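You operate a simulated robot arm through the tools that you are given. There is no shell and no other tool. Be economical: measure what you need, move in short steps, check, and stop when the job is done.

Carry out the task below with a simulated robot arm. There is one attempt and no reset: what you move stays moved.

## Task
Level the balance's pointer with the white ink bottle on the pan.
Fine: brass dial to FREE, slide the black knob till the pointer is level, dial back to LOCK; the bottle stays on the pan. Set down upright: what you pick out. Where these are worked on the way, their far stop is far enough and under half their travel is too little: brass dial.
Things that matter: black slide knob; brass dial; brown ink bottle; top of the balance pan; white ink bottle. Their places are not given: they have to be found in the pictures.

Only the result counts: the job must be done as asked and must still hold three seconds after the hand-in. Knocking over, shifting, dropping, spilling or breaking anything else fails it.

## Robot
A 7-joint arm with a two-finger parallel gripper, fixed in place. Base frame: the origin is at the foot of the arm, x ahead of it, y to its left, z up; the work surface is at about z = 0. Units: m, degrees, N and s.
With the tool pointing down near the work surface it reaches from about 0.24 to 0.62 m from the base axis. Its first joint turns from -66.0 to 66.0 degrees. Payload 2.6 kg.
The tool frame sits at the grasp point between the pads (the TCP): z along the fingers, y along the line on which they close. The tips reach 0.03 m beyond it. The gripper opens to 0.094 m. The fingers are 0.028 m wide and 0.01 m thick; the gripper's body (0.05 by 0.096 m) begins 0.055 m behind the TCP.
Orientation is that of the tool frame in the base frame, as a unit quaternion [x, y, z, w]. With the fingers straight down and closing along the base's y, the tool's x points along the base's -x, its y along +y and its z along -z.

## Interface
- The arm moves only by the tool step_arm. Its argument "targets" is a list of rows, each a list of 3 entries, a list of its own where there are three numbers: the closure, from 0 (fully open) to 1 (shut), then the shift along the base's x, y, z in units of 50 mm (1.0 is 50 mm), then the turn, a rotation vector about the base's x, y, z in units of 8 degrees (1.0 is 8 degrees). In form: [[grip, [tx, ty, tz], [rx, ry, rz]], ...]. A call has 1 to 12 rows; each row shifts and turns the commanded pose from where the row before left it. A call with a number of a shift or a turn outside -1 to 1 is refused whole. Each row takes 0.2 s and may step no farther than 0.05 m and 8.6 degrees from the row before; otherwise, or with a gripper value out of range, the whole call is refused. Where a pose cannot be reached the arm comes as near as it can. A force on the tool above 40 N (or 10 N above the force at the start of the call, whichever is more), or a blocked arm, ends the call early, and 0.2 s more pass. The fingers move at their own pace (about 0.072 m/s each) and stop on an object; they squeeze with about 34 N. The grip force told is the motor's: it shows also when the fingers shut on nothing. Time passes only in rows, and 0.2 s behind the last, so rows that do not move let the fingers close. It gives the time, the measured TCP pose, the force on the tool (base axes), the opening and the grip force at its end, in the units of the frame above (readings bear some noise), with the torque about the TCP (base axes, N m) and any sound that the robot's microphone picked up, and new pictures: "views" is both (left out), scene, wrist or none.
- Cameras (640 x 400 px; columns grow to the right, rows downward): "scene" is fixed at [0.0451, 0.4405, 0.5631]; the picture's right is [-0.67, -0.74, 0.00], its down [-0.43, 0.39, -0.81] and it looks along [0.60, -0.55, -0.58] (base axes); focal length 240 px, centre (320, 200). "wrist" rides on the gripper at [0.076, 0.014, -0.103] in the tool frame; the picture's right is [-0.18, 0.98, 0.00], its down [-0.75, -0.14, -0.64] and it looks along [-0.63, -0.12, 0.77] (tool axes); focal length 243 px, centre (320, 200).
- pixel_to_xyz(camera, pixels): for up to 12 pixels [column, row] of the newest picture of that camera ("zoom" is the newest enlarged one), the place [x, y, z] in the base frame of the surface seen there, good to about 0.002 m. No time passes.
- enlarge(camera, box): a new picture of the part [left, top, right, bottom] of that camera's present view, enlarged. No time passes.
- job_done(): hands the job in; it is judged then, once.

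Work in short steps. Measure before you move; look again where a grasp or a placing could have gone wrong, and mend it. You have 80 turns and 200 pictures in all, those below and enlarged ones among them. Open the gripper and draw the arm clear of the work before you hand the job in, unless the task says otherwise; then end with one line.

The tools are called after "Emit:" as a command line: name --argument value ..., lists and objects as JSON in quotes. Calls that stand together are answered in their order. step_arm: Moves the arm, as the interface text tells. Its arguments: {"type":"object","properties":{"targets":{"type":"array","items":{"type":"array"}},"views":{"type":"string","enum":["both","scene","wrist","none"]}},"required":["targets"]} The other tools are called the same way: pixel_to_xyz (camera, pixels) gives the place of the surface under pixels of a picture; enlarge (camera, box) takes an enlarged picture of a part of a camera's view; job_done () hands the job in.

At the start:

```text
time_s: 0.0
eef_pos: [0.3616, 0.0211, 0.3579]
orientation: [0.0, 1.0, 0.002, 0.001]
force: [-0.3, 0.2, 0.5]
ft_torque: [-0.01, 0.0, 0.01]
grip_width: 0.0938
grip_force: 0.0
```

scene: 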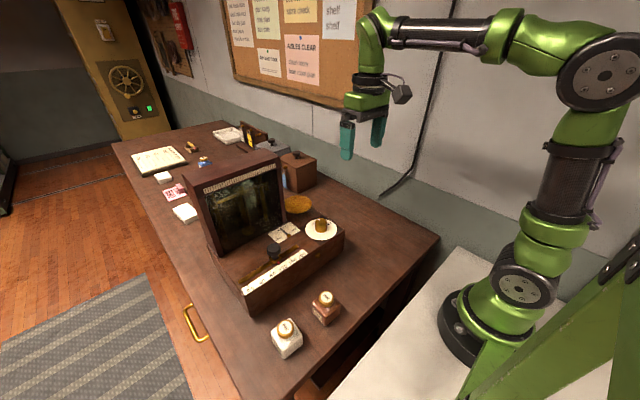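
wrist: 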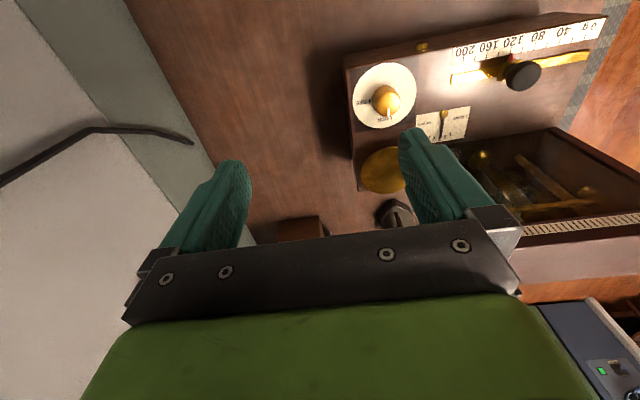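

The scene shows the balance with the dial near (321,226), the knob near (274,250), bottles at (286,338) and (326,308). I enlarge these for detail.

Emit:
enlarge --camera "scene" --box '[180, 140, 360, 360]'

Emit:
enlarge --camera "wrist" --box '[330, 10, 640, 240]'

Emit:
pixel_to_xyz --camera "scene" --pixels '[[286, 328], [286, 345], [326, 297], [326, 313], [321, 224], [312, 234], [274, 249], [298, 204], [302, 253], [245, 292], [244, 280], [343, 235]]'

Emit:
pixel_to_xyz --camera "wrist" --pixels '[[385, 98], [400, 78], [522, 74], [480, 70], [585, 57], [444, 125], [380, 170], [460, 50], [600, 30], [422, 46], [350, 60], [350, 140]]'

```text
1.82 times, centred on (270, 250) of scene
```

zoom: 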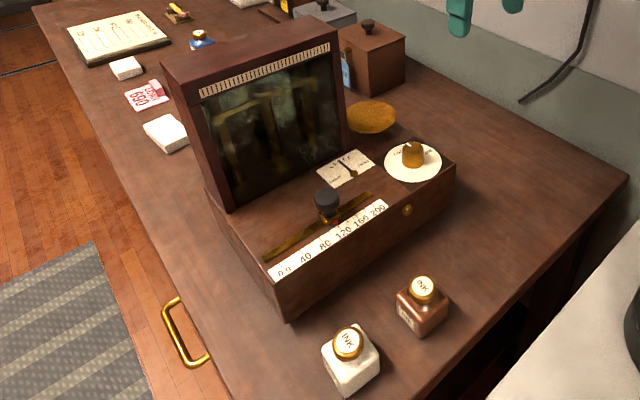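

```text
1.74 times, centred on (485, 125) of wrist
```

zoom: 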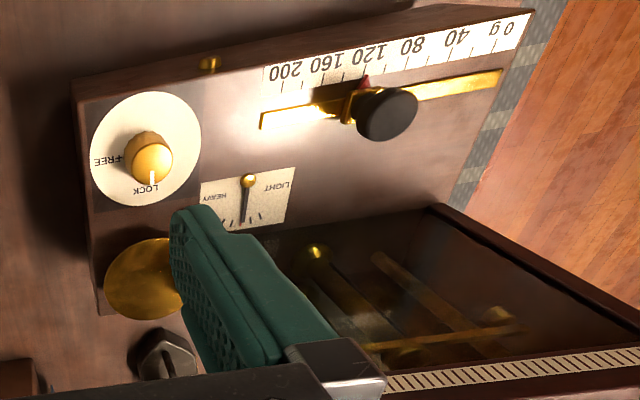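

```text
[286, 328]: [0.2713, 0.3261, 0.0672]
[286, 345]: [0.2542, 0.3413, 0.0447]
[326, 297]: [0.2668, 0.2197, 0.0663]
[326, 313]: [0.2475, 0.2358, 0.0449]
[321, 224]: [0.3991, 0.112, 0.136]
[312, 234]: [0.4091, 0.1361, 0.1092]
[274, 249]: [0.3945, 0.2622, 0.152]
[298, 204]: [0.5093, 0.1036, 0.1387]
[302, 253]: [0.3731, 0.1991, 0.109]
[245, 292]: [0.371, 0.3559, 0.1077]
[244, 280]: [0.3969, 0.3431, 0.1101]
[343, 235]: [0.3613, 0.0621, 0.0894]
```

```text
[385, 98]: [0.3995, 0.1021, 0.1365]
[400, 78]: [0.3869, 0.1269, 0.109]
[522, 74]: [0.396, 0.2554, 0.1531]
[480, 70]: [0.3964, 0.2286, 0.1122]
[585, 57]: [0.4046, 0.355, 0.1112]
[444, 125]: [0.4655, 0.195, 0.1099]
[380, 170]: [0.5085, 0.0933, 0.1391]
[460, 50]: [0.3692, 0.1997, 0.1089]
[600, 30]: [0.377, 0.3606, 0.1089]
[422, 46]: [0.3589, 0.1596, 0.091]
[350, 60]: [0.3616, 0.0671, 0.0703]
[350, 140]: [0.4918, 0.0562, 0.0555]
```

I measure the pan, the housing, the box behind, and both bottles more closely.

Emit:
pixel_to_xyz --camera "scene" --pixels '[[286, 202], [311, 203], [297, 196], [300, 212], [280, 162], [282, 192], [300, 180], [314, 165], [284, 180], [270, 155], [300, 155], [190, 185]]'

Emit:
enlarge --camera "scene" --box '[260, 280, 350, 370]'

Emit:
enlarge --camera "scene" --box '[250, 140, 350, 260]'

```text
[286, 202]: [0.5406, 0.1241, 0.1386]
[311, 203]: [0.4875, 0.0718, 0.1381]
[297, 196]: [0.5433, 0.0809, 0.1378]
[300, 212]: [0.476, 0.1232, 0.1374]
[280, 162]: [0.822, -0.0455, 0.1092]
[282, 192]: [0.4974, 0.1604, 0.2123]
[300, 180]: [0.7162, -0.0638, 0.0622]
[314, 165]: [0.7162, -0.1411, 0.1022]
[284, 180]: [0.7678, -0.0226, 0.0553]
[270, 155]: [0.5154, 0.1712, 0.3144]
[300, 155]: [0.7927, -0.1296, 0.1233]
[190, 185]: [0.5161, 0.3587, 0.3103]
```

```text
4.44 times, centred on (305, 325) of scene
```

zoom: 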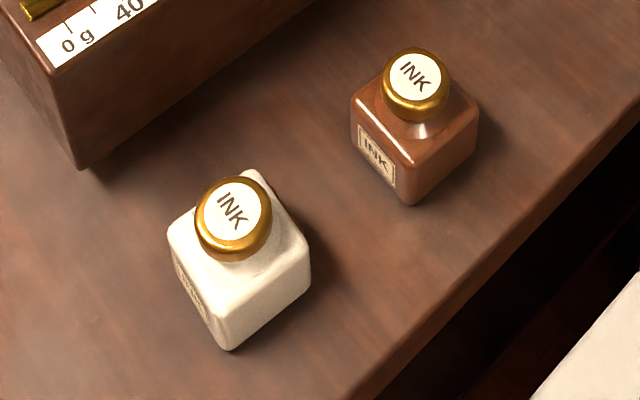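

```text
3.33 times, centred on (300, 200) of scene
```

zoom: 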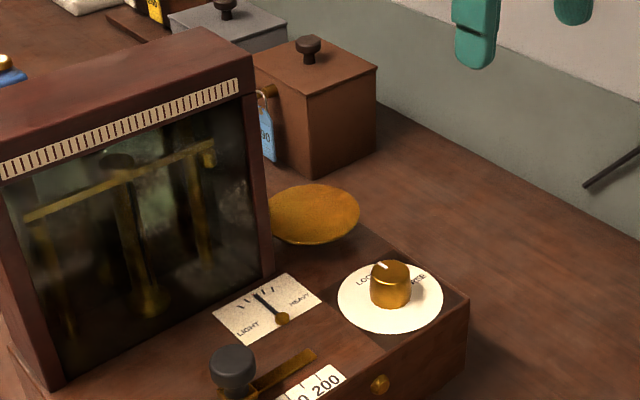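

I re-zoom on the bottles and take corner points on the white bottle to get its yaw and width.

Emit:
enlarge --camera "scene" --box '[260, 310, 315, 365]'

```text
7.27 times, centred on (288, 338) of scene
```

zoom: 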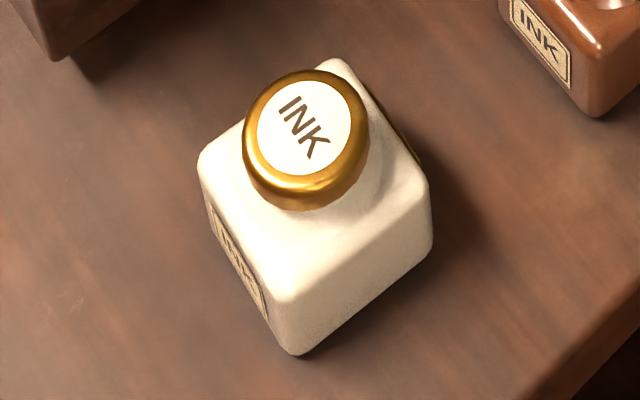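

Corners in this zoom: left (203,157), front (288,298), right (425,190), back (330,62), cap (305,125), base (295,352).

Emit:
pixel_to_xyz --camera "zoom" --pixels '[[208, 157], [288, 290], [420, 192], [332, 65], [305, 125], [295, 348], [265, 97], [340, 160], [360, 290], [230, 240], [425, 240], [300, 370]]'

```text
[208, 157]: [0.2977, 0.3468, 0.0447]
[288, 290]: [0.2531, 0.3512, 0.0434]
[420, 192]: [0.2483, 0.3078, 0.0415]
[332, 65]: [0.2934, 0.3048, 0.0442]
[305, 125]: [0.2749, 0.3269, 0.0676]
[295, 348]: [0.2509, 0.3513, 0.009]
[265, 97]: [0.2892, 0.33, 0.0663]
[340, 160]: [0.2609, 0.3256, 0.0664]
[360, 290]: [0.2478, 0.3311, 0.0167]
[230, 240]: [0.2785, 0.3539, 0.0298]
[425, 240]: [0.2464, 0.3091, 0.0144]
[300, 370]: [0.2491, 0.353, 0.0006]
```

The white bottle's centre is about (0.273, 0.328), about 47 mm square, yaw about -6°. I turn the hand +84° and hover over it.

Emit:
step_arm --targets '[[0, [-0.161, 0.558, -0.251], [0, 0, 0.9545]], [0, [-0.161, 0.558, -0.251], [0, 0, 0.9545]], [0, [-0.161, 0.558, -0.251], [0, 0, 0.9545]], [0, [-0.161, 0.558, -0.251], [0, 0, 0.9545]], [0, [-0.161, 0.558, -0.251], [0, 0, 0.9545]], [0, [-0.161, 0.558, -0.251], [0, 0, 0.9545]], [0, [-0.161, 0.558, -0.251], [0, 0, 0.9545]], [0, [-0.161, 0.558, -0.251], [0, 0, 0.9545]], [0, [-0.161, 0.558, -0.251], [0, 0, 0.9545]], [0, [-0.161, 0.558, -0.251], [0, 0, 0.9545]], [0, [-0.161, 0.558, -0.251], [0, 0, 0.9545]], [0, [0, 0, 0], [0, 0, 0]]]'

```text
time_s: 2.6
eef_pos: [0.2725, 0.3288, 0.2181]
orientation: [-0.67, 0.742, 0.001, 0.001]
force: [0.2, 0.6, 0.2]
ft_torque: [-0.01, 0.02, 0.01]
grip_width: 0.0941
grip_force: 0.0
```

scene: 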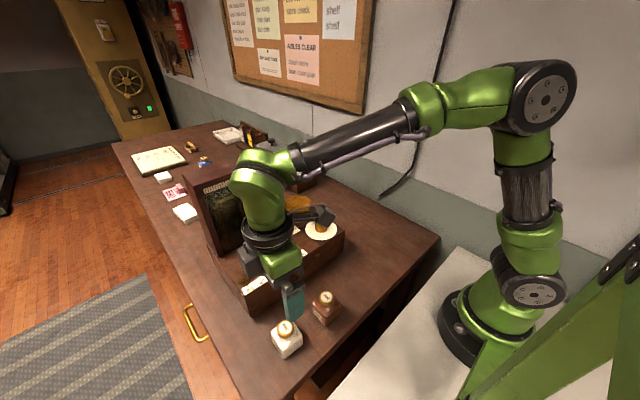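
wrist: 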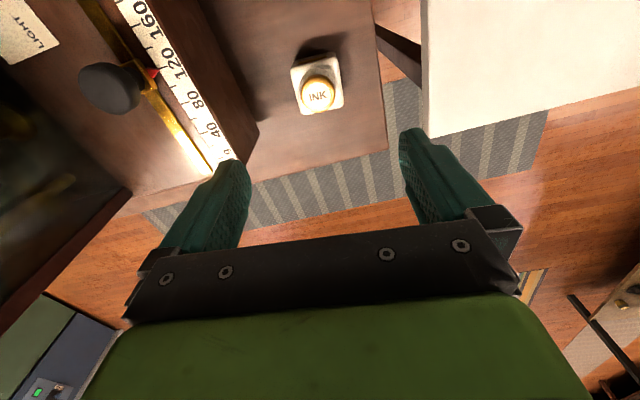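

Bottle is aligned at (318,85). Lowering to z≈0.041 with a partly closed gripper.

Emit:
step_arm --targets '[[0.15, [0, 0, -0.8], [0, 0, 0]], [0.15, [0, 0, -0.8], [0, 0, 0]], [0.15, [0, 0, -0.8], [0, 0, 0]], [0.15, [0, 0, -0.6], [0, 0, 0]], [0.15, [0, 0, -0.54], [0, 0, 0]], [0.15, [0, 0, 0], [0, 0, 0]]]'

```text
time_s: 4.0
eef_pos: [0.2725, 0.3265, 0.0399]
orientation: [-0.669, 0.743, 0.001, 0.0]
force: [0.4, 0.1, 0.0]
ft_torque: [0.01, 0.01, -0.01]
grip_width: 0.0802
grip_force: 0.0
```

scene: 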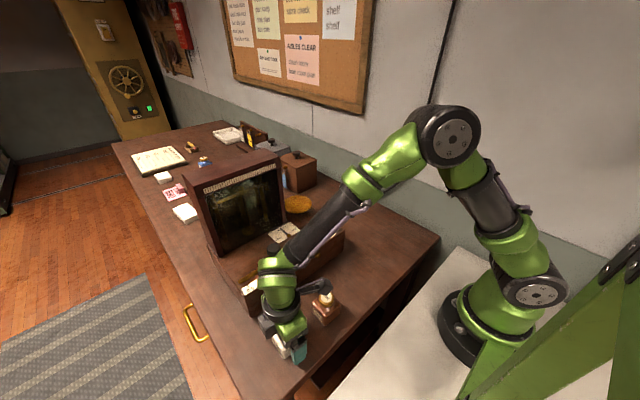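
wrist: 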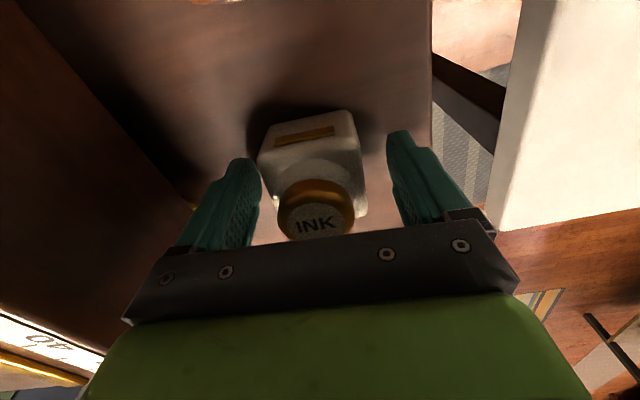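

The bottle lies between the pads. I close, hold, then lift 40 mm.

Emit:
step_arm --targets '[[0.6, [0, 0, 0], [0, 0, 0]], [0.8, [0, 0, 0], [0, 0, 0]], [0.8, [0, 0, 0], [0, 0, 0]], [0.8, [0, 0, 0], [0, 0, 0]], [0.8, [0, 0, 0.4], [0, 0, 0]], [0.8, [0, 0, 0.4], [0, 0, 0]]]'

```text
time_s: 5.4
eef_pos: [0.2723, 0.3276, 0.0815]
orientation: [-0.669, 0.743, 0.001, -0.001]
force: [-0.1, -0.4, -1.2]
ft_torque: [-0.01, 0.0, 0.03]
grip_width: 0.0559
grip_force: 33.9
```

scene: 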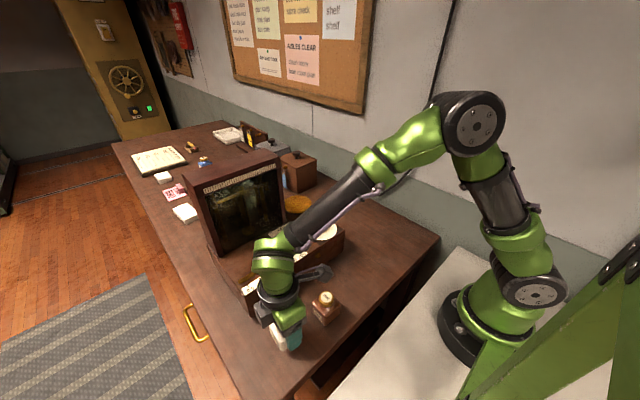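
wrist: 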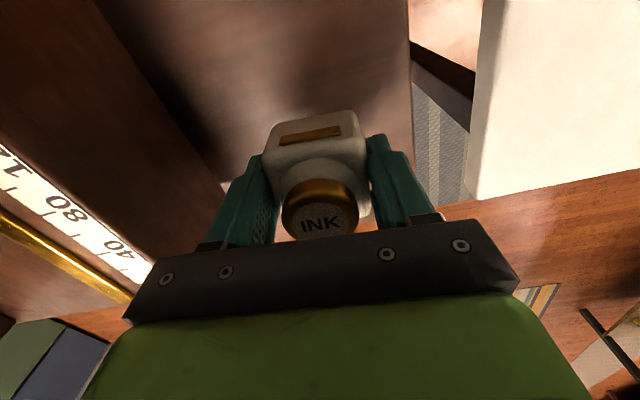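

Grip holds (33.9 N, 56 mm). Lifting to z≈0.25 and moving round to in front of the pan.

Emit:
step_arm --targets '[[0.8, [0, 0, 0.85], [0, 0, 0]], [0.8, [0, 0, 0.85], [0, 0, 0]], [0.8, [0, 0, 0.85], [0, 0, 0]], [0.8, [0, 0, 0.85], [0, 0, 0]], [0.8, [0.3, -0.93, 0], [0, 0, 0.15]], [0.8, [0.3, -0.93, 0], [0, 0, 0.15]], [0.8, [0.3, -0.93, 0], [0, 0, 0.15]], [0.8, [0.3, -0.93, 0], [0, 0, 0.15]], [0.8, [0.3, -0.93, 0], [0, 0, 0.15]], [0.8, [0, 0, 0], [0, 0, 0]]]'

```text
time_s: 7.6
eef_pos: [0.348, 0.0973, 0.2512]
orientation: [0.708, -0.706, -0.002, 0.002]
force: [-0.5, -0.2, -1.0]
ft_torque: [-0.02, -0.03, 0.02]
grip_width: 0.0558
grip_force: 33.4
```

scene: 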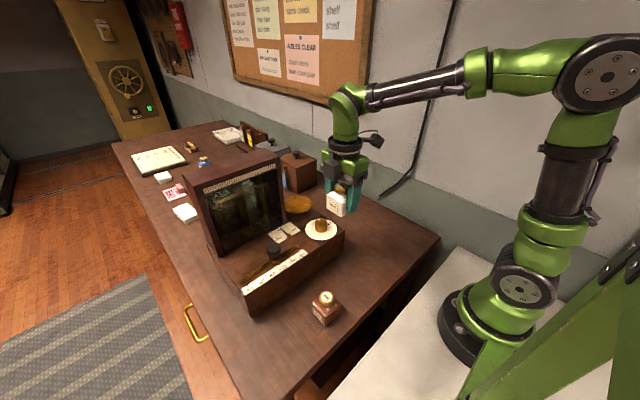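
wrist: 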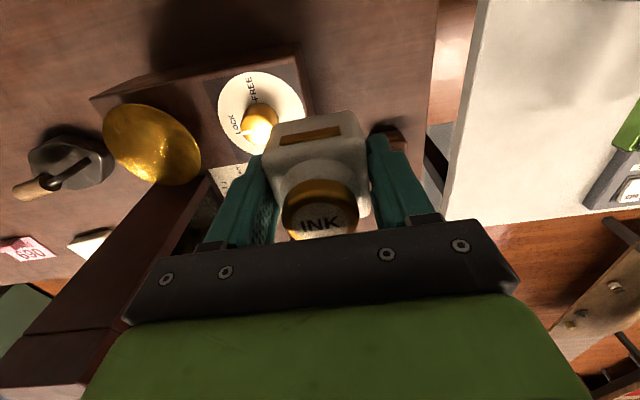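

Moving forward over the pan.

Emit:
step_arm --targets '[[0.8, [0.8, -0.02, 0], [0, 0, 0]], [0.8, [0.8, -0.02, 0], [0, 0, 0]], [0.8, [0.8, 0, 0], [0, 0, 0]], [0.8, [0.86, 0, 0], [0, 0, 0]], [0.8, [0, 0, -0.4], [0, 0, 0]], [0.8, [0, 0, 0], [0, 0, 0]]]'

Emit:
enlarge --camera "scene" --box '[240, 130, 360, 250]'

```text
time_s: 9.0
eef_pos: [0.5103, 0.0945, 0.2315]
orientation: [-0.707, 0.707, 0.002, 0.0]
force: [0.5, -0.2, -0.6]
ft_torque: [-0.02, -0.02, 0.01]
grip_width: 0.0556
grip_force: 33.9
```

scene: 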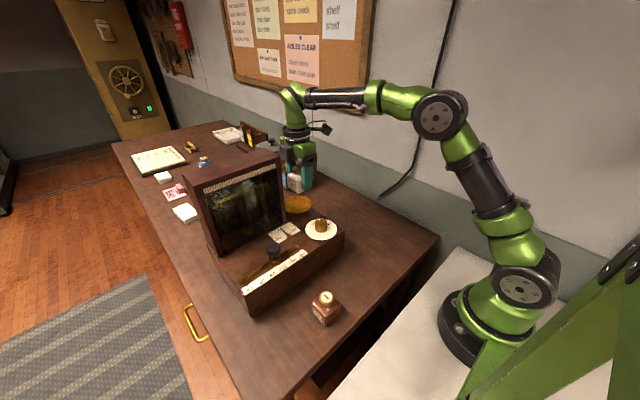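
wrist: 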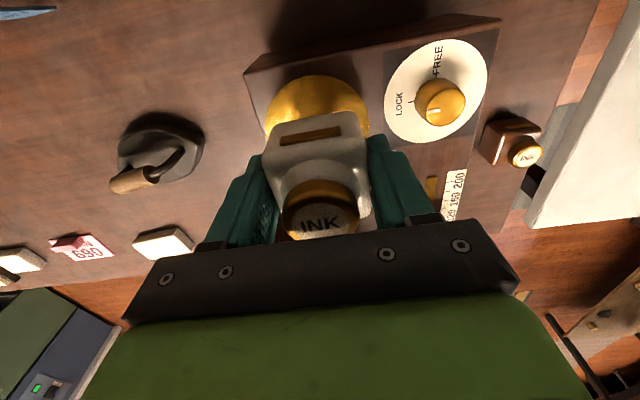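

```text
3.33 times, centred on (300, 190) of scene
```

zoom: 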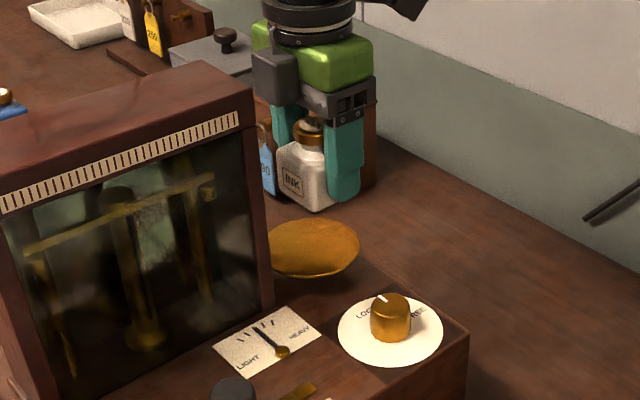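

I measure the pan's rim from both views to fix its centre.

Emit:
pixel_to_xyz --camera "wrist" --pixels '[[268, 112], [365, 112], [317, 78], [290, 84], [345, 84], [366, 125], [266, 128], [317, 100]]'

Emit:
pixel_to_xyz --camera "zoom" --pixels '[[357, 245], [313, 221], [300, 274], [340, 225], [275, 232], [275, 262], [345, 265], [313, 248], [300, 180], [290, 180], [318, 207]]'

```text
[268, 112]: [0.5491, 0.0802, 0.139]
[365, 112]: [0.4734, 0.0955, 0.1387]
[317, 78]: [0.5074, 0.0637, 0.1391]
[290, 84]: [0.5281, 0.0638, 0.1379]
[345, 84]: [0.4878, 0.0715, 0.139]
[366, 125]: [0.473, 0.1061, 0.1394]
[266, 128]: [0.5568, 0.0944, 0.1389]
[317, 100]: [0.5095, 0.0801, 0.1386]
```

```text
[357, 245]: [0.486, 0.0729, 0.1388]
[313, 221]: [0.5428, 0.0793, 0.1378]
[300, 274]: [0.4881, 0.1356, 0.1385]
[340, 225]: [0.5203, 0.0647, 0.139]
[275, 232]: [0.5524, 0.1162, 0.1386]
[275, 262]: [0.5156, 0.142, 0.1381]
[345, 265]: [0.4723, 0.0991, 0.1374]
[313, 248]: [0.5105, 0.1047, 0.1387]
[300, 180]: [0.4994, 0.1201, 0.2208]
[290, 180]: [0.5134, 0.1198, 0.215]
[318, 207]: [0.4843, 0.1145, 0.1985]
```

Pan centre ≈ (0.5135, 0.103), top z 0.1388. I adjust and lower until 2 mm above, then slowly to contact.

Emit:
step_arm --targets '[[0.8, [0.06, 0.12, 0], [0, 0, 0]], [0.8, [0, 0, -0.4], [0, 0, 0]], [0.8, [0, 0, -0.4], [0, 0, 0]], [0.8, [0, 0, -0.16], [0, 0, 0]], [0.8, [0, 0, 0], [0, 0, 0]], [0.8, [0, 0, 0], [0, 0, 0]]]'

Emit:
enlarge --camera "scene" --box '[240, 130, 360, 250]'

```text
time_s: 10.4
eef_pos: [0.513, 0.1009, 0.1839]
orientation: [-0.707, 0.707, 0.002, -0.001]
force: [1.2, 0.3, -0.9]
ft_torque: [-0.01, 0.05, 0.0]
grip_width: 0.0556
grip_force: 34.3
```

scene: 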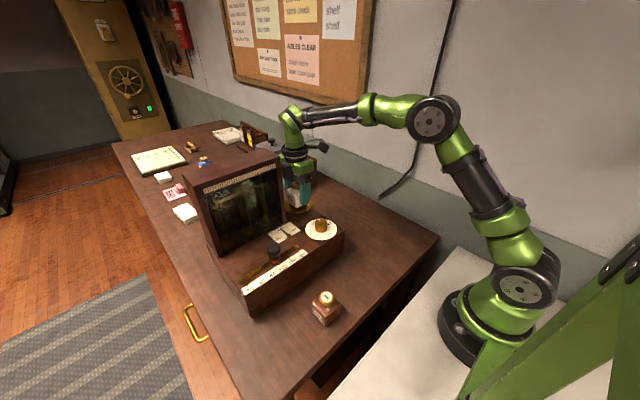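
wrist: 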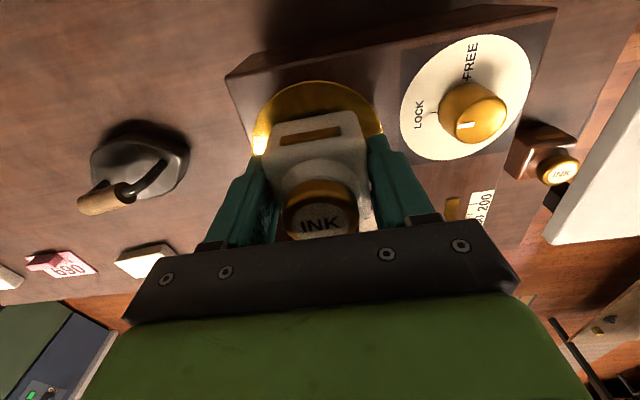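

```text
3.33 times, centred on (300, 190) of scene
```

zoom: 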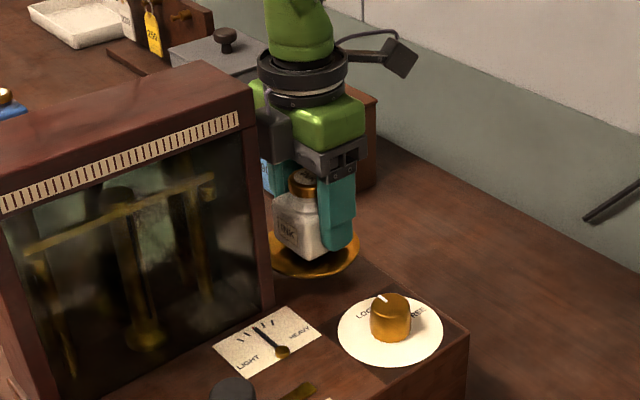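

About 4 mm of gap should remain. I lower in small steps.

Emit:
step_arm --targets '[[0.8, [0, 0, -0.04], [0, 0, 0]], [0.8, [0, 0, -0.03], [0, 0, 0]], [0.8, [0, 0, 0], [0, 0, 0]]]' --views "none"

```text
time_s: 11.2
eef_pos: [0.5124, 0.102, 0.179]
orientation: [-0.707, 0.707, 0.002, 0.0]
force: [1.0, -0.4, -0.5]
ft_torque: [-0.01, 0.01, 0.01]
grip_width: 0.0555
grip_force: 33.8
```

Emit:
step_arm --targets '[[0.8, [0, 0, -0.02], [0, 0, 0]], [0.8, [0, 0, 0], [0, 0, 0]]]' --views "none"

Emit:
enlarge --camera "scene" --box '[270, 160, 330, 220]'

```text
time_s: 11.8
eef_pos: [0.5132, 0.0998, 0.1784]
orientation: [-0.707, 0.707, 0.002, -0.001]
force: [-0.3, 0.1, -0.7]
ft_torque: [-0.01, -0.01, 0.02]
grip_width: 0.0556
grip_force: 33.7
```

```text
6.67 times, centred on (300, 190) of scene
```

zoom: 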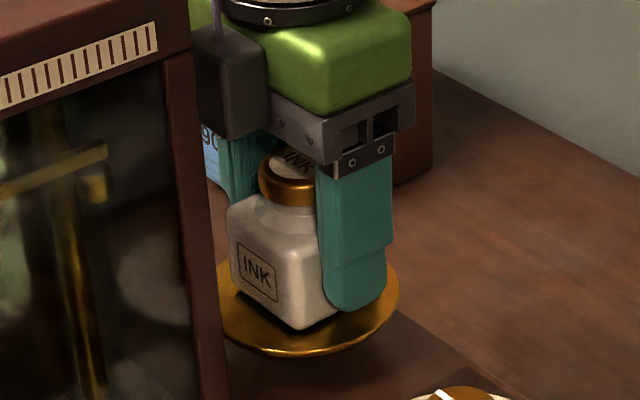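

No contact force yet; lower another 1.5 mm.

Emit:
step_arm --targets '[[0.8, [0, 0, -0.03], [0, 0, 0]], [0.8, [0, 0, 0], [0, 0, 0]]]' --views "none"

Emit:
enlarge --camera "scene" --box '[270, 160, 330, 220]'

```text
time_s: 12.4
eef_pos: [0.5138, 0.1, 0.1774]
orientation: [-0.706, 0.708, 0.001, 0.0]
force: [-1.9, 0.5, 4.5]
ft_torque: [0.06, 0.07, 0.01]
grip_width: 0.0557
grip_force: 34.4
```

```text
6.67 times, centred on (300, 190) of scene
```

zoom: 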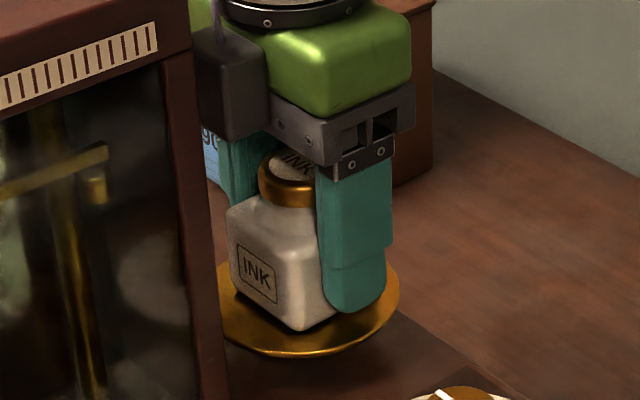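

Contact (force z +4.5 N). Releasing gradually, modest opening, then lifting straight up.

Emit:
step_arm --targets '[[0.35, [0, 0, 0], [0, 0, 0]], [0.2, [0, 0, 0], [0, 0, 0]], [0.15, [0, 0, 0], [0, 0, 0]], [0.15, [0, 0, 0.3], [0, 0, 0]], [0.15, [0, 0, 0.6], [0, 0, 0]], [0.15, [0, 0, 0.8], [0, 0, 0]], [0.15, [0, 0, 0.8], [0, 0, 0]], [0.15, [0, 0, 0], [0, 0, 0]]]'

Emit:
enlarge --camera "scene" --box '[240, 150, 360, 270]'

```text
time_s: 14.2
eef_pos: [0.5126, 0.0977, 0.3019]
orientation: [-0.707, 0.707, 0.002, -0.001]
force: [-0.5, -0.9, 0.3]
ft_torque: [0.04, 0.0, -0.02]
grip_width: 0.0801
grip_force: 0.0
```

scene: 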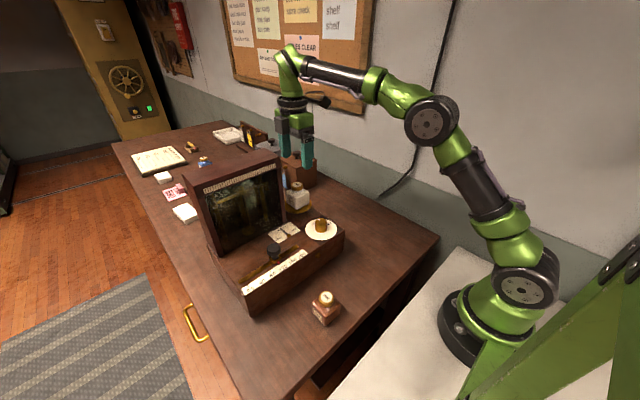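
wrist: 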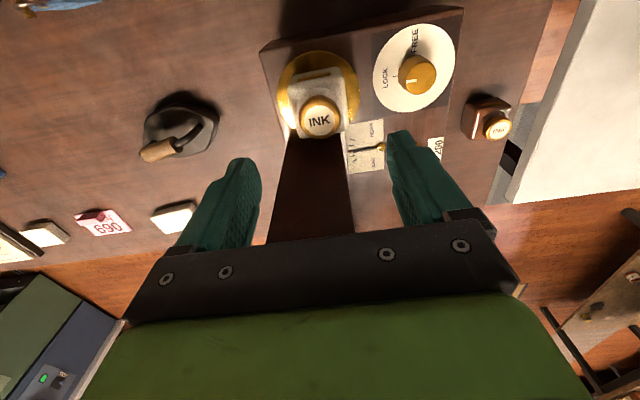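

```text
3.33 times, centred on (300, 210) of scene
```

zoom: 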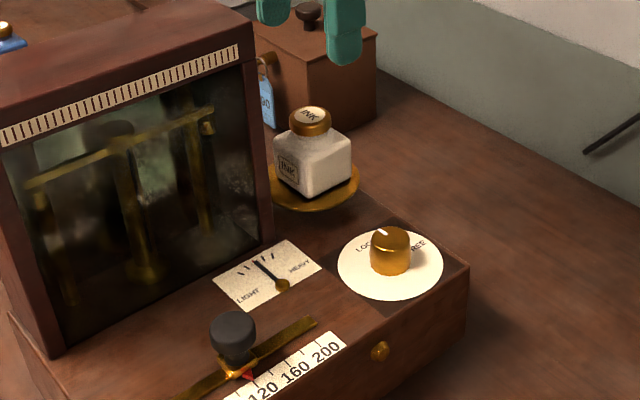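

Bottle is upright on the pan. Now I measure the dial accurately.

Emit:
pixel_to_xyz --camera "zoom" --pixels '[[389, 238], [372, 236], [408, 240], [390, 228], [388, 248], [340, 262], [442, 266], [395, 230], [390, 298]]'

Emit:
pixel_to_xyz --camera "wrist" --pixels '[[418, 74], [404, 78], [434, 72], [420, 60], [417, 90], [374, 75], [454, 60], [318, 118], [310, 140], [330, 75]]'

Emit:
enlarge --camera "wrist" --box '[340, 10, 480, 200]'

```text
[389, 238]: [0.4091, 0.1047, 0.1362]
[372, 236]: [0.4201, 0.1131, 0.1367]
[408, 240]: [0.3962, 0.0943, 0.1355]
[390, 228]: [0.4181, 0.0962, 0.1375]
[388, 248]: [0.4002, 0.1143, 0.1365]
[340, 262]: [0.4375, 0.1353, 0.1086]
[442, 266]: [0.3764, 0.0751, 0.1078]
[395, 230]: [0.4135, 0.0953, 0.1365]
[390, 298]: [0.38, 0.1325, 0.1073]
```

```text
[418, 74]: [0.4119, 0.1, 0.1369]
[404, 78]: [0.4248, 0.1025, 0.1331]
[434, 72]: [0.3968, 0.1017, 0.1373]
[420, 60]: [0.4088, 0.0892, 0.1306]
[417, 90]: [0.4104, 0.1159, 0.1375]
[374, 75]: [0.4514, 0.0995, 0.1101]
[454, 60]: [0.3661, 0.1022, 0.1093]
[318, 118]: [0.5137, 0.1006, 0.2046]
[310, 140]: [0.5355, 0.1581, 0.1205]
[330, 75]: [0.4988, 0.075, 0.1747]
```

```text
2.11 times, centred on (410, 105) of wrist
```

zoom: 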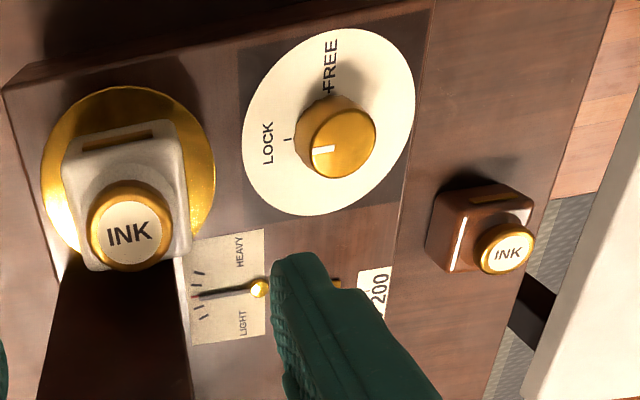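

Dial centre ≈ (0.409, 0.1038), top z 0.137, disc z 0.109. I move above it with yaw 50° and descend to z≈0.145.

Emit:
step_arm --targets '[[0.3, [-0.42, 0.02, 0], [0, 0, -1]], [0.3, [-0.42, 0.02, 0], [0, 0, -1]], [0.3, [-0.42, 0.02, 0], [0, 0, -1]], [0.3, [-0.42, 0.02, 0], [0, 0, -1]], [0.35, [-0.4, 0.02, 0], [0, 0, -1]], [0.35, [0, 0, -0.9], [0, 0, 0]], [0.35, [0, 0, -0.9], [0, 0, 0]], [0.35, [0, 0, -0.6], [0, 0, 0]], [0.35, [0, 0, 0], [0, 0, 0]]]'

```text
time_s: 16.2
eef_pos: [0.4102, 0.106, 0.1823]
orientation: [-0.422, 0.907, 0.002, -0.001]
force: [0.5, -0.5, 0.0]
ft_torque: [0.01, 0.04, 0.02]
grip_width: 0.0612
grip_force: 0.0
```

scene: 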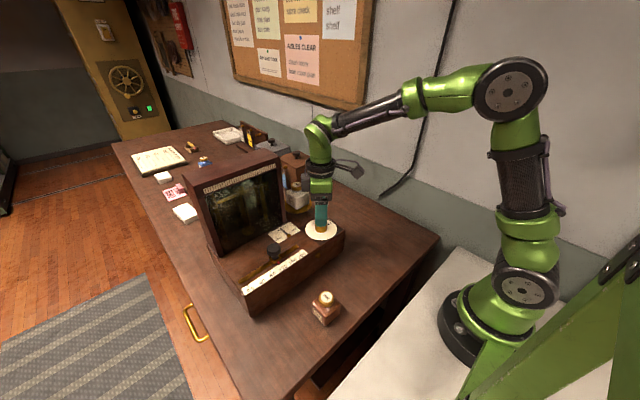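
wrist: 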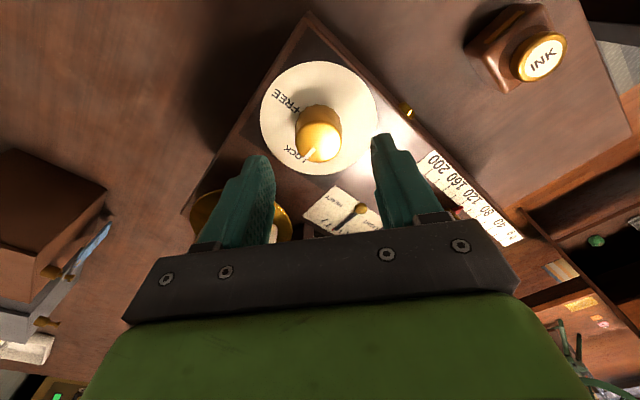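

The dial sits between the pads at (320,135). Descend to z≈0.143 and close.

Emit:
step_arm --targets '[[0.35, [-0.02, -0.03, -0.4], [0, 0, 0]], [0.35, [0, 0, -0.38], [0, 0, 0]], [0.35, [0, 0, 0], [0, 0, 0]], [0.9, [0, 0, 0], [0, 0, 0]], [0.9, [0, 0, 0], [0, 0, 0]], [0.9, [0, 0, 0], [0, 0, 0]]]'

```text
time_s: 17.6
eef_pos: [0.4079, 0.1034, 0.1425]
orientation: [-0.423, 0.906, 0.002, 0.0]
force: [2.6, 0.1, 0.2]
ft_torque: [0.17, -0.13, -0.02]
grip_width: 0.0333
grip_force: 34.1
```

scene: 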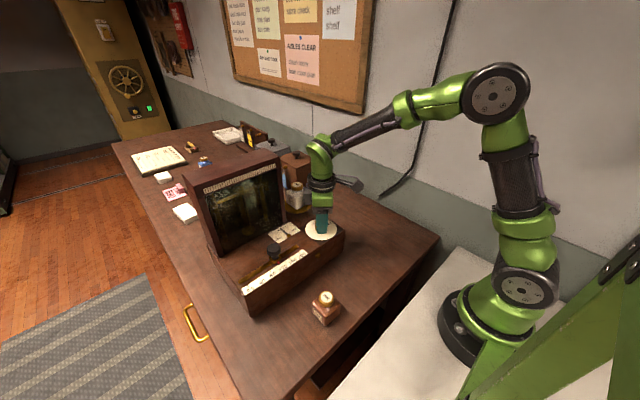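
wrist: 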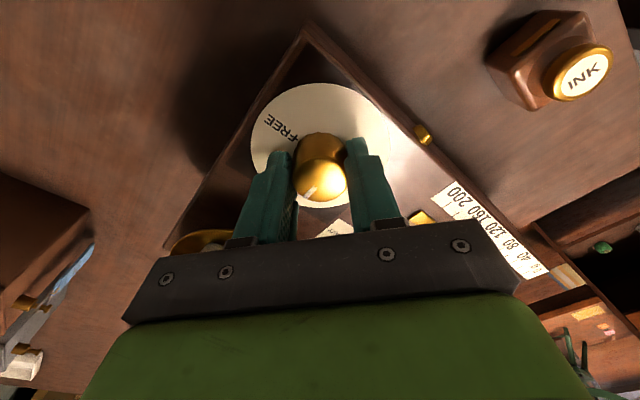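

Gripped (33 mm). Turn clockwise (LOCK→FREE) 48° and check.

Emit:
step_arm --targets '[[0.9, [0, 0, 0], [0, 0, -1]], [0.9, [0, 0, 0], [0, 0, -1]], [0.9, [0, 0, 0], [0, 0, -1]], [0.9, [0, 0, 0], [0, 0, -1]], [0.9, [0, 0, 0], [0, 0, -1]], [0.9, [0, 0, 0], [0, 0, -1]], [0.9, [0, 0, 0], [0, 0, 0]]]'

```text
time_s: 19.2
eef_pos: [0.4081, 0.1051, 0.1431]
orientation: [-0.018, 1.0, 0.003, 0.0]
force: [-5.6, 10.8, 0.0]
ft_torque: [0.26, -0.36, 0.03]
grip_width: 0.0329
grip_force: 34.1
```

scene: 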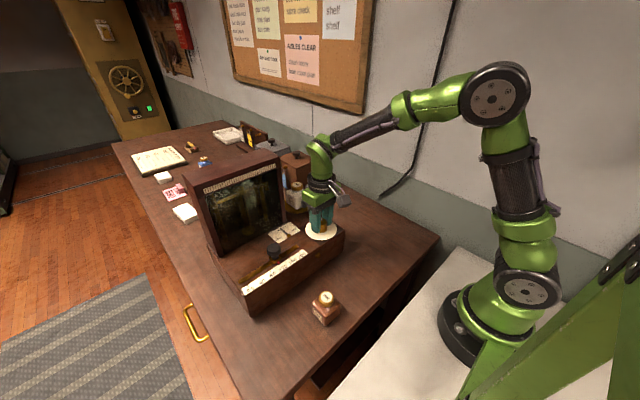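
wrist: 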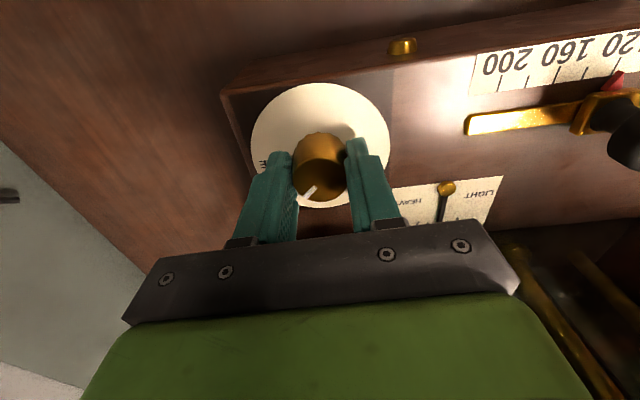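

The mark turns along with the hand; a side force of 12 N builds, so I ease a bit in its direction and turn the rest.

Emit:
step_arm --targets '[[0.9, [-0.015, 0.03, 0], [0, 0, -1]], [0.9, [0, 0, 0], [0, 0, -1]], [0.9, [0, 0, 0], [0, 0, -1]], [0.9, [0, 0, 0], [0, 0, 0]]]'

```text
time_s: 20.2
eef_pos: [0.4082, 0.1045, 0.1435]
orientation: [0.191, 0.982, 0.0, 0.002]
force: [11.2, 9.3, 0.1]
ft_torque: [0.25, -0.49, 0.0]
grip_width: 0.0329
grip_force: 34.2
```

scene: 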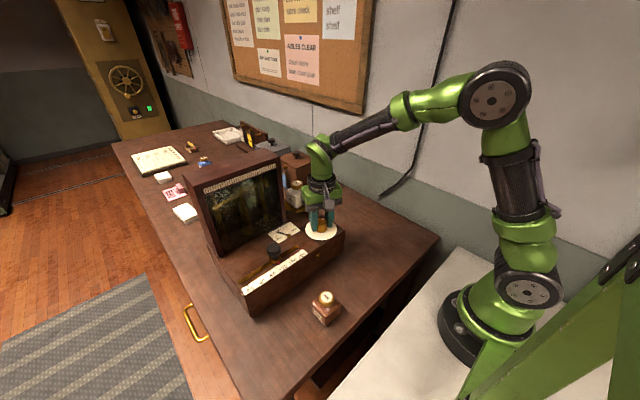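
wrist: 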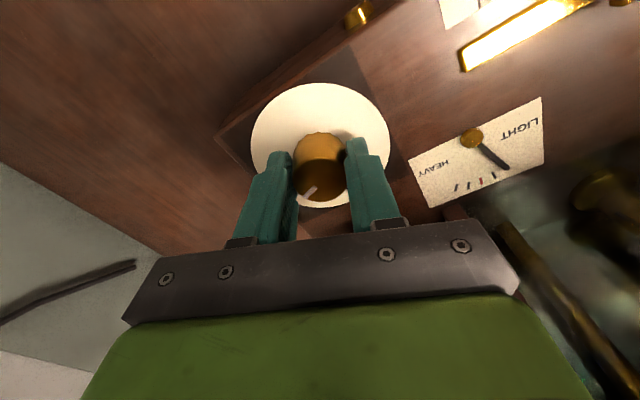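

The pointer already swings (to LIGHT). I turn the last part, easing the side load.

Emit:
step_arm --targets '[[0.9, [0.03, 0.02, 0], [0, 0, -0.8]], [0.9, [0, 0, 0], [0, 0, -0.8]], [0.9, [0, 0, 0], [0, 0, -0.5]], [0.9, [0, 0, 0], [0, 0, 0]]]'

Emit:
enlarge --camera "wrist" --box '[220, 60, 420, 240]'

```text
time_s: 21.2
eef_pos: [0.4082, 0.1062, 0.1424]
orientation: [0.334, 0.943, 0.001, 0.001]
force: [-12.1, -2.7, 11.7]
ft_torque: [0.11, 0.65, -0.09]
grip_width: 0.0329
grip_force: 34.0
```

scene: 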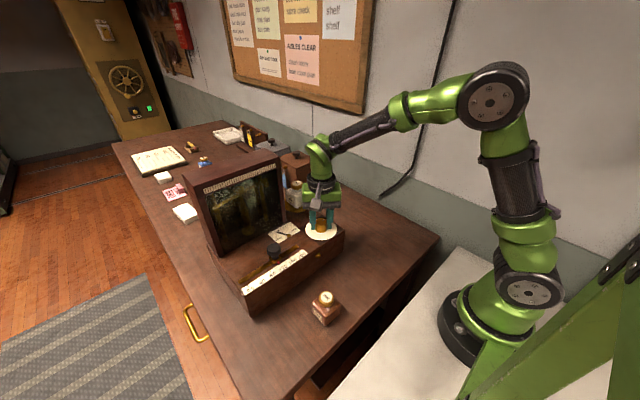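
wrist: 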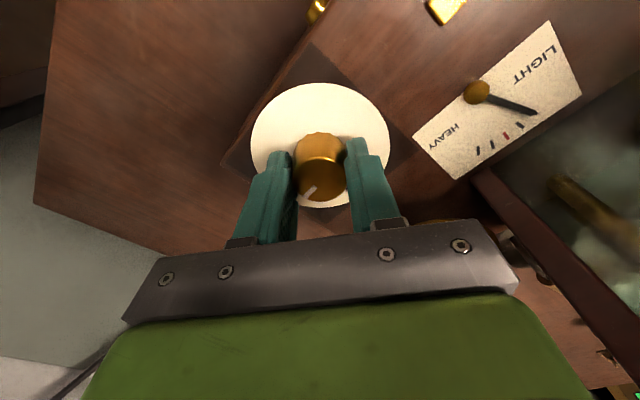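

```text
2.22 times, centred on (320, 150) of wrist
```

zoom: 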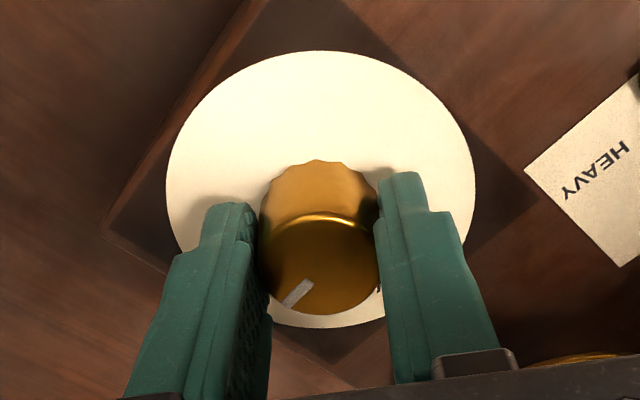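

Turned by about 89°. Release, lift, turn hand to yaw 0 and look at the dial.

Emit:
step_arm --targets '[[0.6, [0, 0, 0], [0, 0, 0]], [0.45, [0, 0, 0], [0, 0, 0]], [0.4, [0, 0, 0.4], [0, 0, 0]], [0.4, [0, 0, 0.6], [0, 0, 0]], [0.4, [0, 0.3, 0.8], [0, 0, 0.98]], [0.4, [-0.3, 0.6, 0.7], [0, 0, 0.98]], [0.4, [-0.3, 0.7, 0], [0, 0, 0.98]], [0.4, [0, 0.8, 0], [0, 0, 0.98]], [0.4, [0, 0.7, 0], [0, 0, 0.98]], [0.4, [0, 0, 0], [0, 0, 0]]]'

Emit:
enlarge --camera "scene" --box '[240, 180, 350, 290]'

```text
time_s: 23.4
eef_pos: [0.3767, 0.26, 0.2696]
orientation: [-0.005, 1.0, 0.001, 0.001]
force: [-0.5, 0.1, -0.8]
ft_torque: [0.0, -0.02, 0.0]
grip_width: 0.0565
grip_force: 0.0
```

scene: 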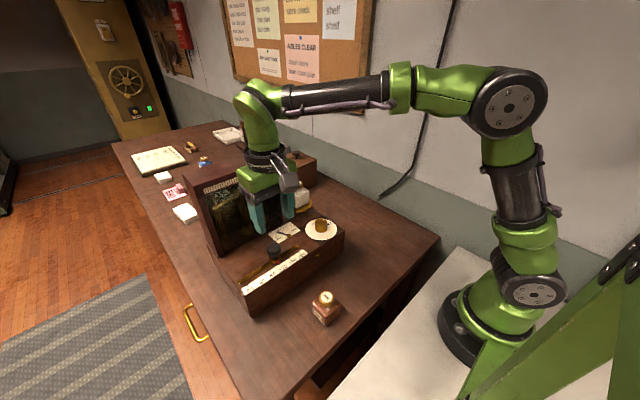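
wrist: 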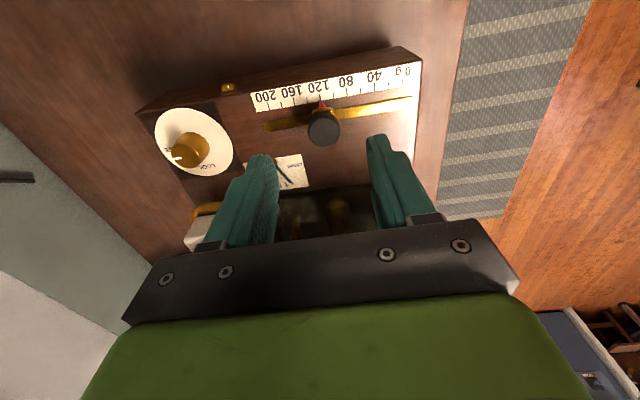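

```text
3.64 times, centred on (295, 235) of scene
```

zoom: 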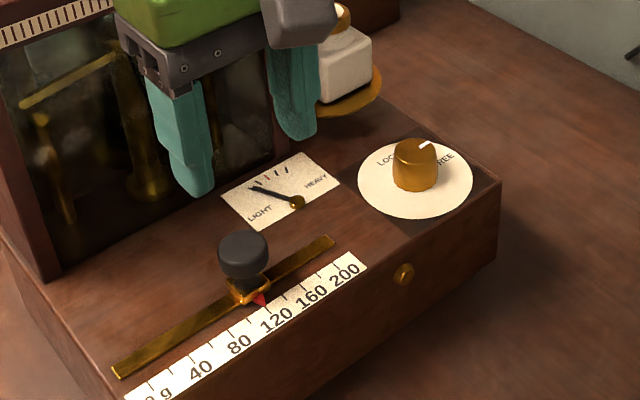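

Dial is at FREE; pointer reads LIGHT, so the rider must go to lower grams (+y). Measure the knob.

Emit:
pixel_to_xyz --camera "zoom" --pixels '[[243, 242], [220, 250], [266, 250], [242, 262], [244, 232], [248, 283], [248, 295], [262, 300], [120, 370], [330, 240]]'

Emit:
pixel_to_xyz --camera "wrist" --pixels '[[323, 127], [309, 127], [338, 127], [323, 113], [323, 142], [321, 103], [411, 97], [266, 127]]'

Emit:
enlarge --camera "wrist" --box '[230, 60, 430, 200]'

```text
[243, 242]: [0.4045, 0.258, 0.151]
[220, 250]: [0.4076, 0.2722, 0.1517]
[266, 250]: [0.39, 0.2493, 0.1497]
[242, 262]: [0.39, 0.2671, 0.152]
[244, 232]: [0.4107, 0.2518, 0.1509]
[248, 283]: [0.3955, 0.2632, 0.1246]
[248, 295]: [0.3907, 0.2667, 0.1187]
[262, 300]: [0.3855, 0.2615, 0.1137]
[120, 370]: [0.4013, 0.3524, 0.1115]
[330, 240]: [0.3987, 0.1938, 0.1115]
```

```text
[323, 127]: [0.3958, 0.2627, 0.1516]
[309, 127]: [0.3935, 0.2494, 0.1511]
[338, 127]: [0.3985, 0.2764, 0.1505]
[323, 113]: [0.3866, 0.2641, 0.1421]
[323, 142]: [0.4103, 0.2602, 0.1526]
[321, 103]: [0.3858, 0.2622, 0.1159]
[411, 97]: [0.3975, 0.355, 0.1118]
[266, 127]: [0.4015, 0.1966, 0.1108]
```

```text
2.86 times, centred on (330, 130) of wrist
```

zoom: 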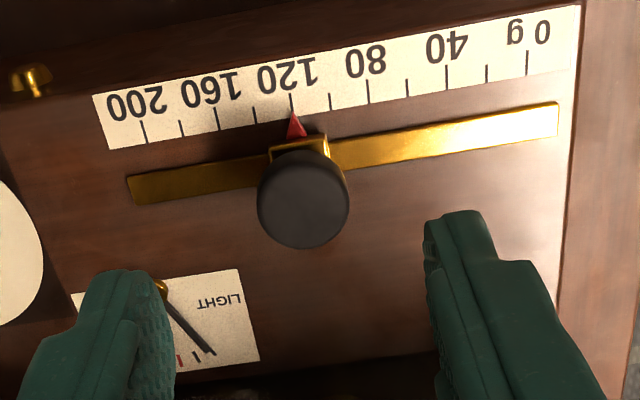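

Knob head centre ≈ (0.398, 0.2625), z 0.13–0.152. I turn the hand to yaw +64° so the wrist camera keeps the pointer in view, and descend.

Emit:
step_arm --targets '[[0.35, [0.05, 0.006, 0], [0, 0, 1]], [0.35, [0.05, 0.006, 0], [0, 0, 1]], [0.35, [0.05, 0.006, 0], [0, 0, 1]], [0.35, [0.05, 0.006, 0], [0, 0, 1]], [0.35, [0.05, 0.006, 0], [0, 0, 1]], [0.35, [0.05, 0.006, 0], [0, 0, 1]], [0.35, [0.05, 0.006, 0], [0, 0, 1]], [0.35, [0.05, 0.006, 0], [0, 0, 1]], [0.35, [0, 0, -0.7], [0, 0, 0]], [0.35, [0, 0, -0.7], [0, 0, 0]], [0.35, [0, 0, 0], [0, 0, 0]]]'

```text
time_s: 25.8
eef_pos: [0.3991, 0.2626, 0.1974]
orientation: [-0.532, 0.847, 0.001, 0.001]
force: [0.2, -0.1, -0.1]
ft_torque: [0.02, -0.01, -0.01]
grip_width: 0.0611
grip_force: 0.0
```

scene: 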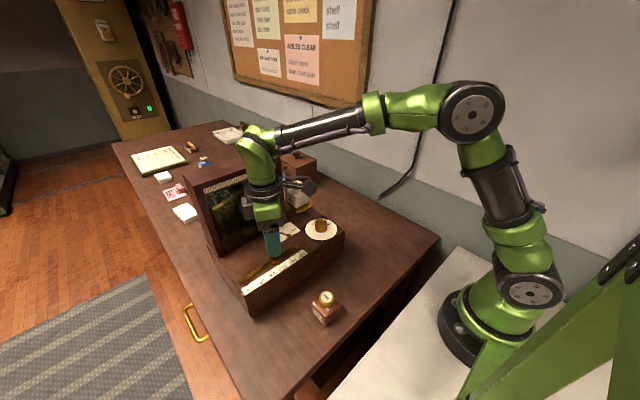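
wrist: 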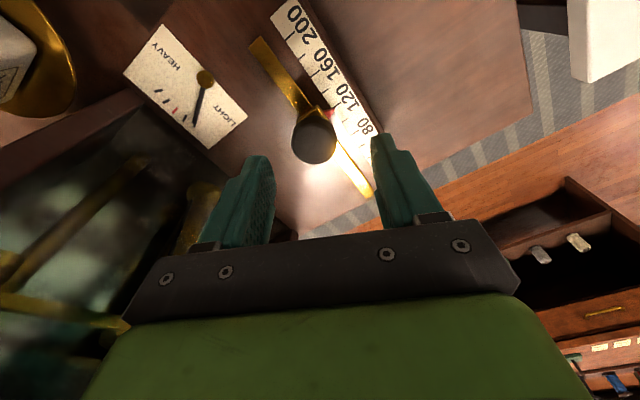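

Pointer is visible at (200,95). Descend to z≈0.154 and close on the knob.

Emit:
step_arm --targets '[[0.35, [0, 0, -0.45], [0, 0, 0]], [0.35, [0, 0, -0.42], [0, 0, 0]], [0.35, [0, 0, 0], [0, 0, 0]], [0.9, [0, 0, 0], [0, 0, 0]], [0.9, [0, 0, 0], [0, 0, 0]], [0.9, [0, 0, 0], [0, 0, 0]]]'

Emit:
enlarge --camera "wrist" --box '[60, 0, 400, 210]'

```text
time_s: 27.2
eef_pos: [0.4001, 0.2601, 0.1562]
orientation: [-0.532, 0.846, 0.001, 0.002]
force: [16.8, -2.0, 0.7]
ft_torque: [0.19, -0.61, 0.06]
grip_width: 0.0309
grip_force: 34.2
```

scene: 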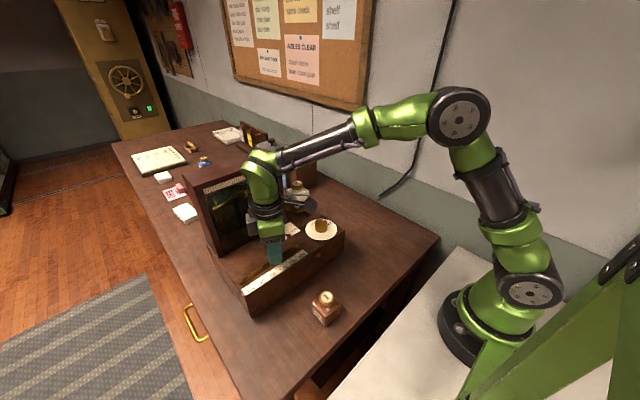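
wrist: 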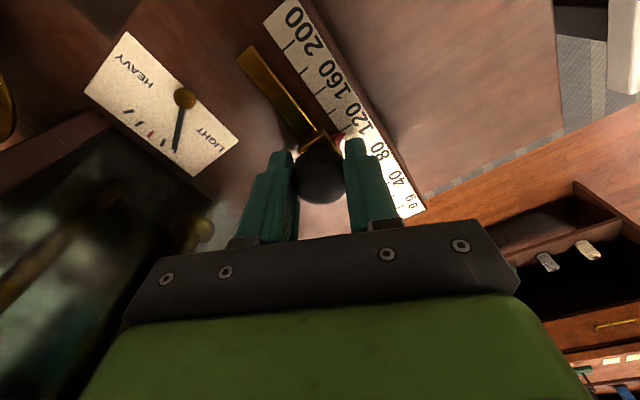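

```text
1.88 times, centred on (230, 105) of wrist
```

zoom: 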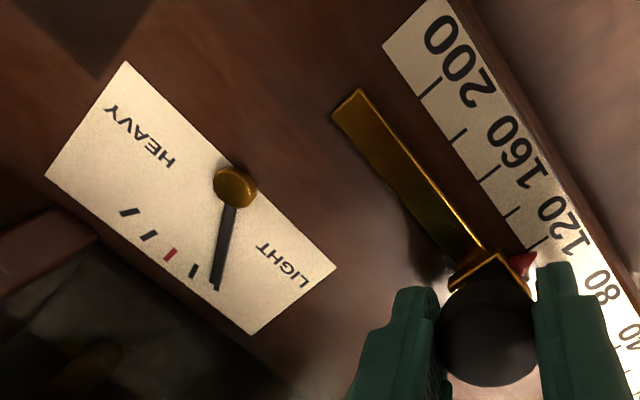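

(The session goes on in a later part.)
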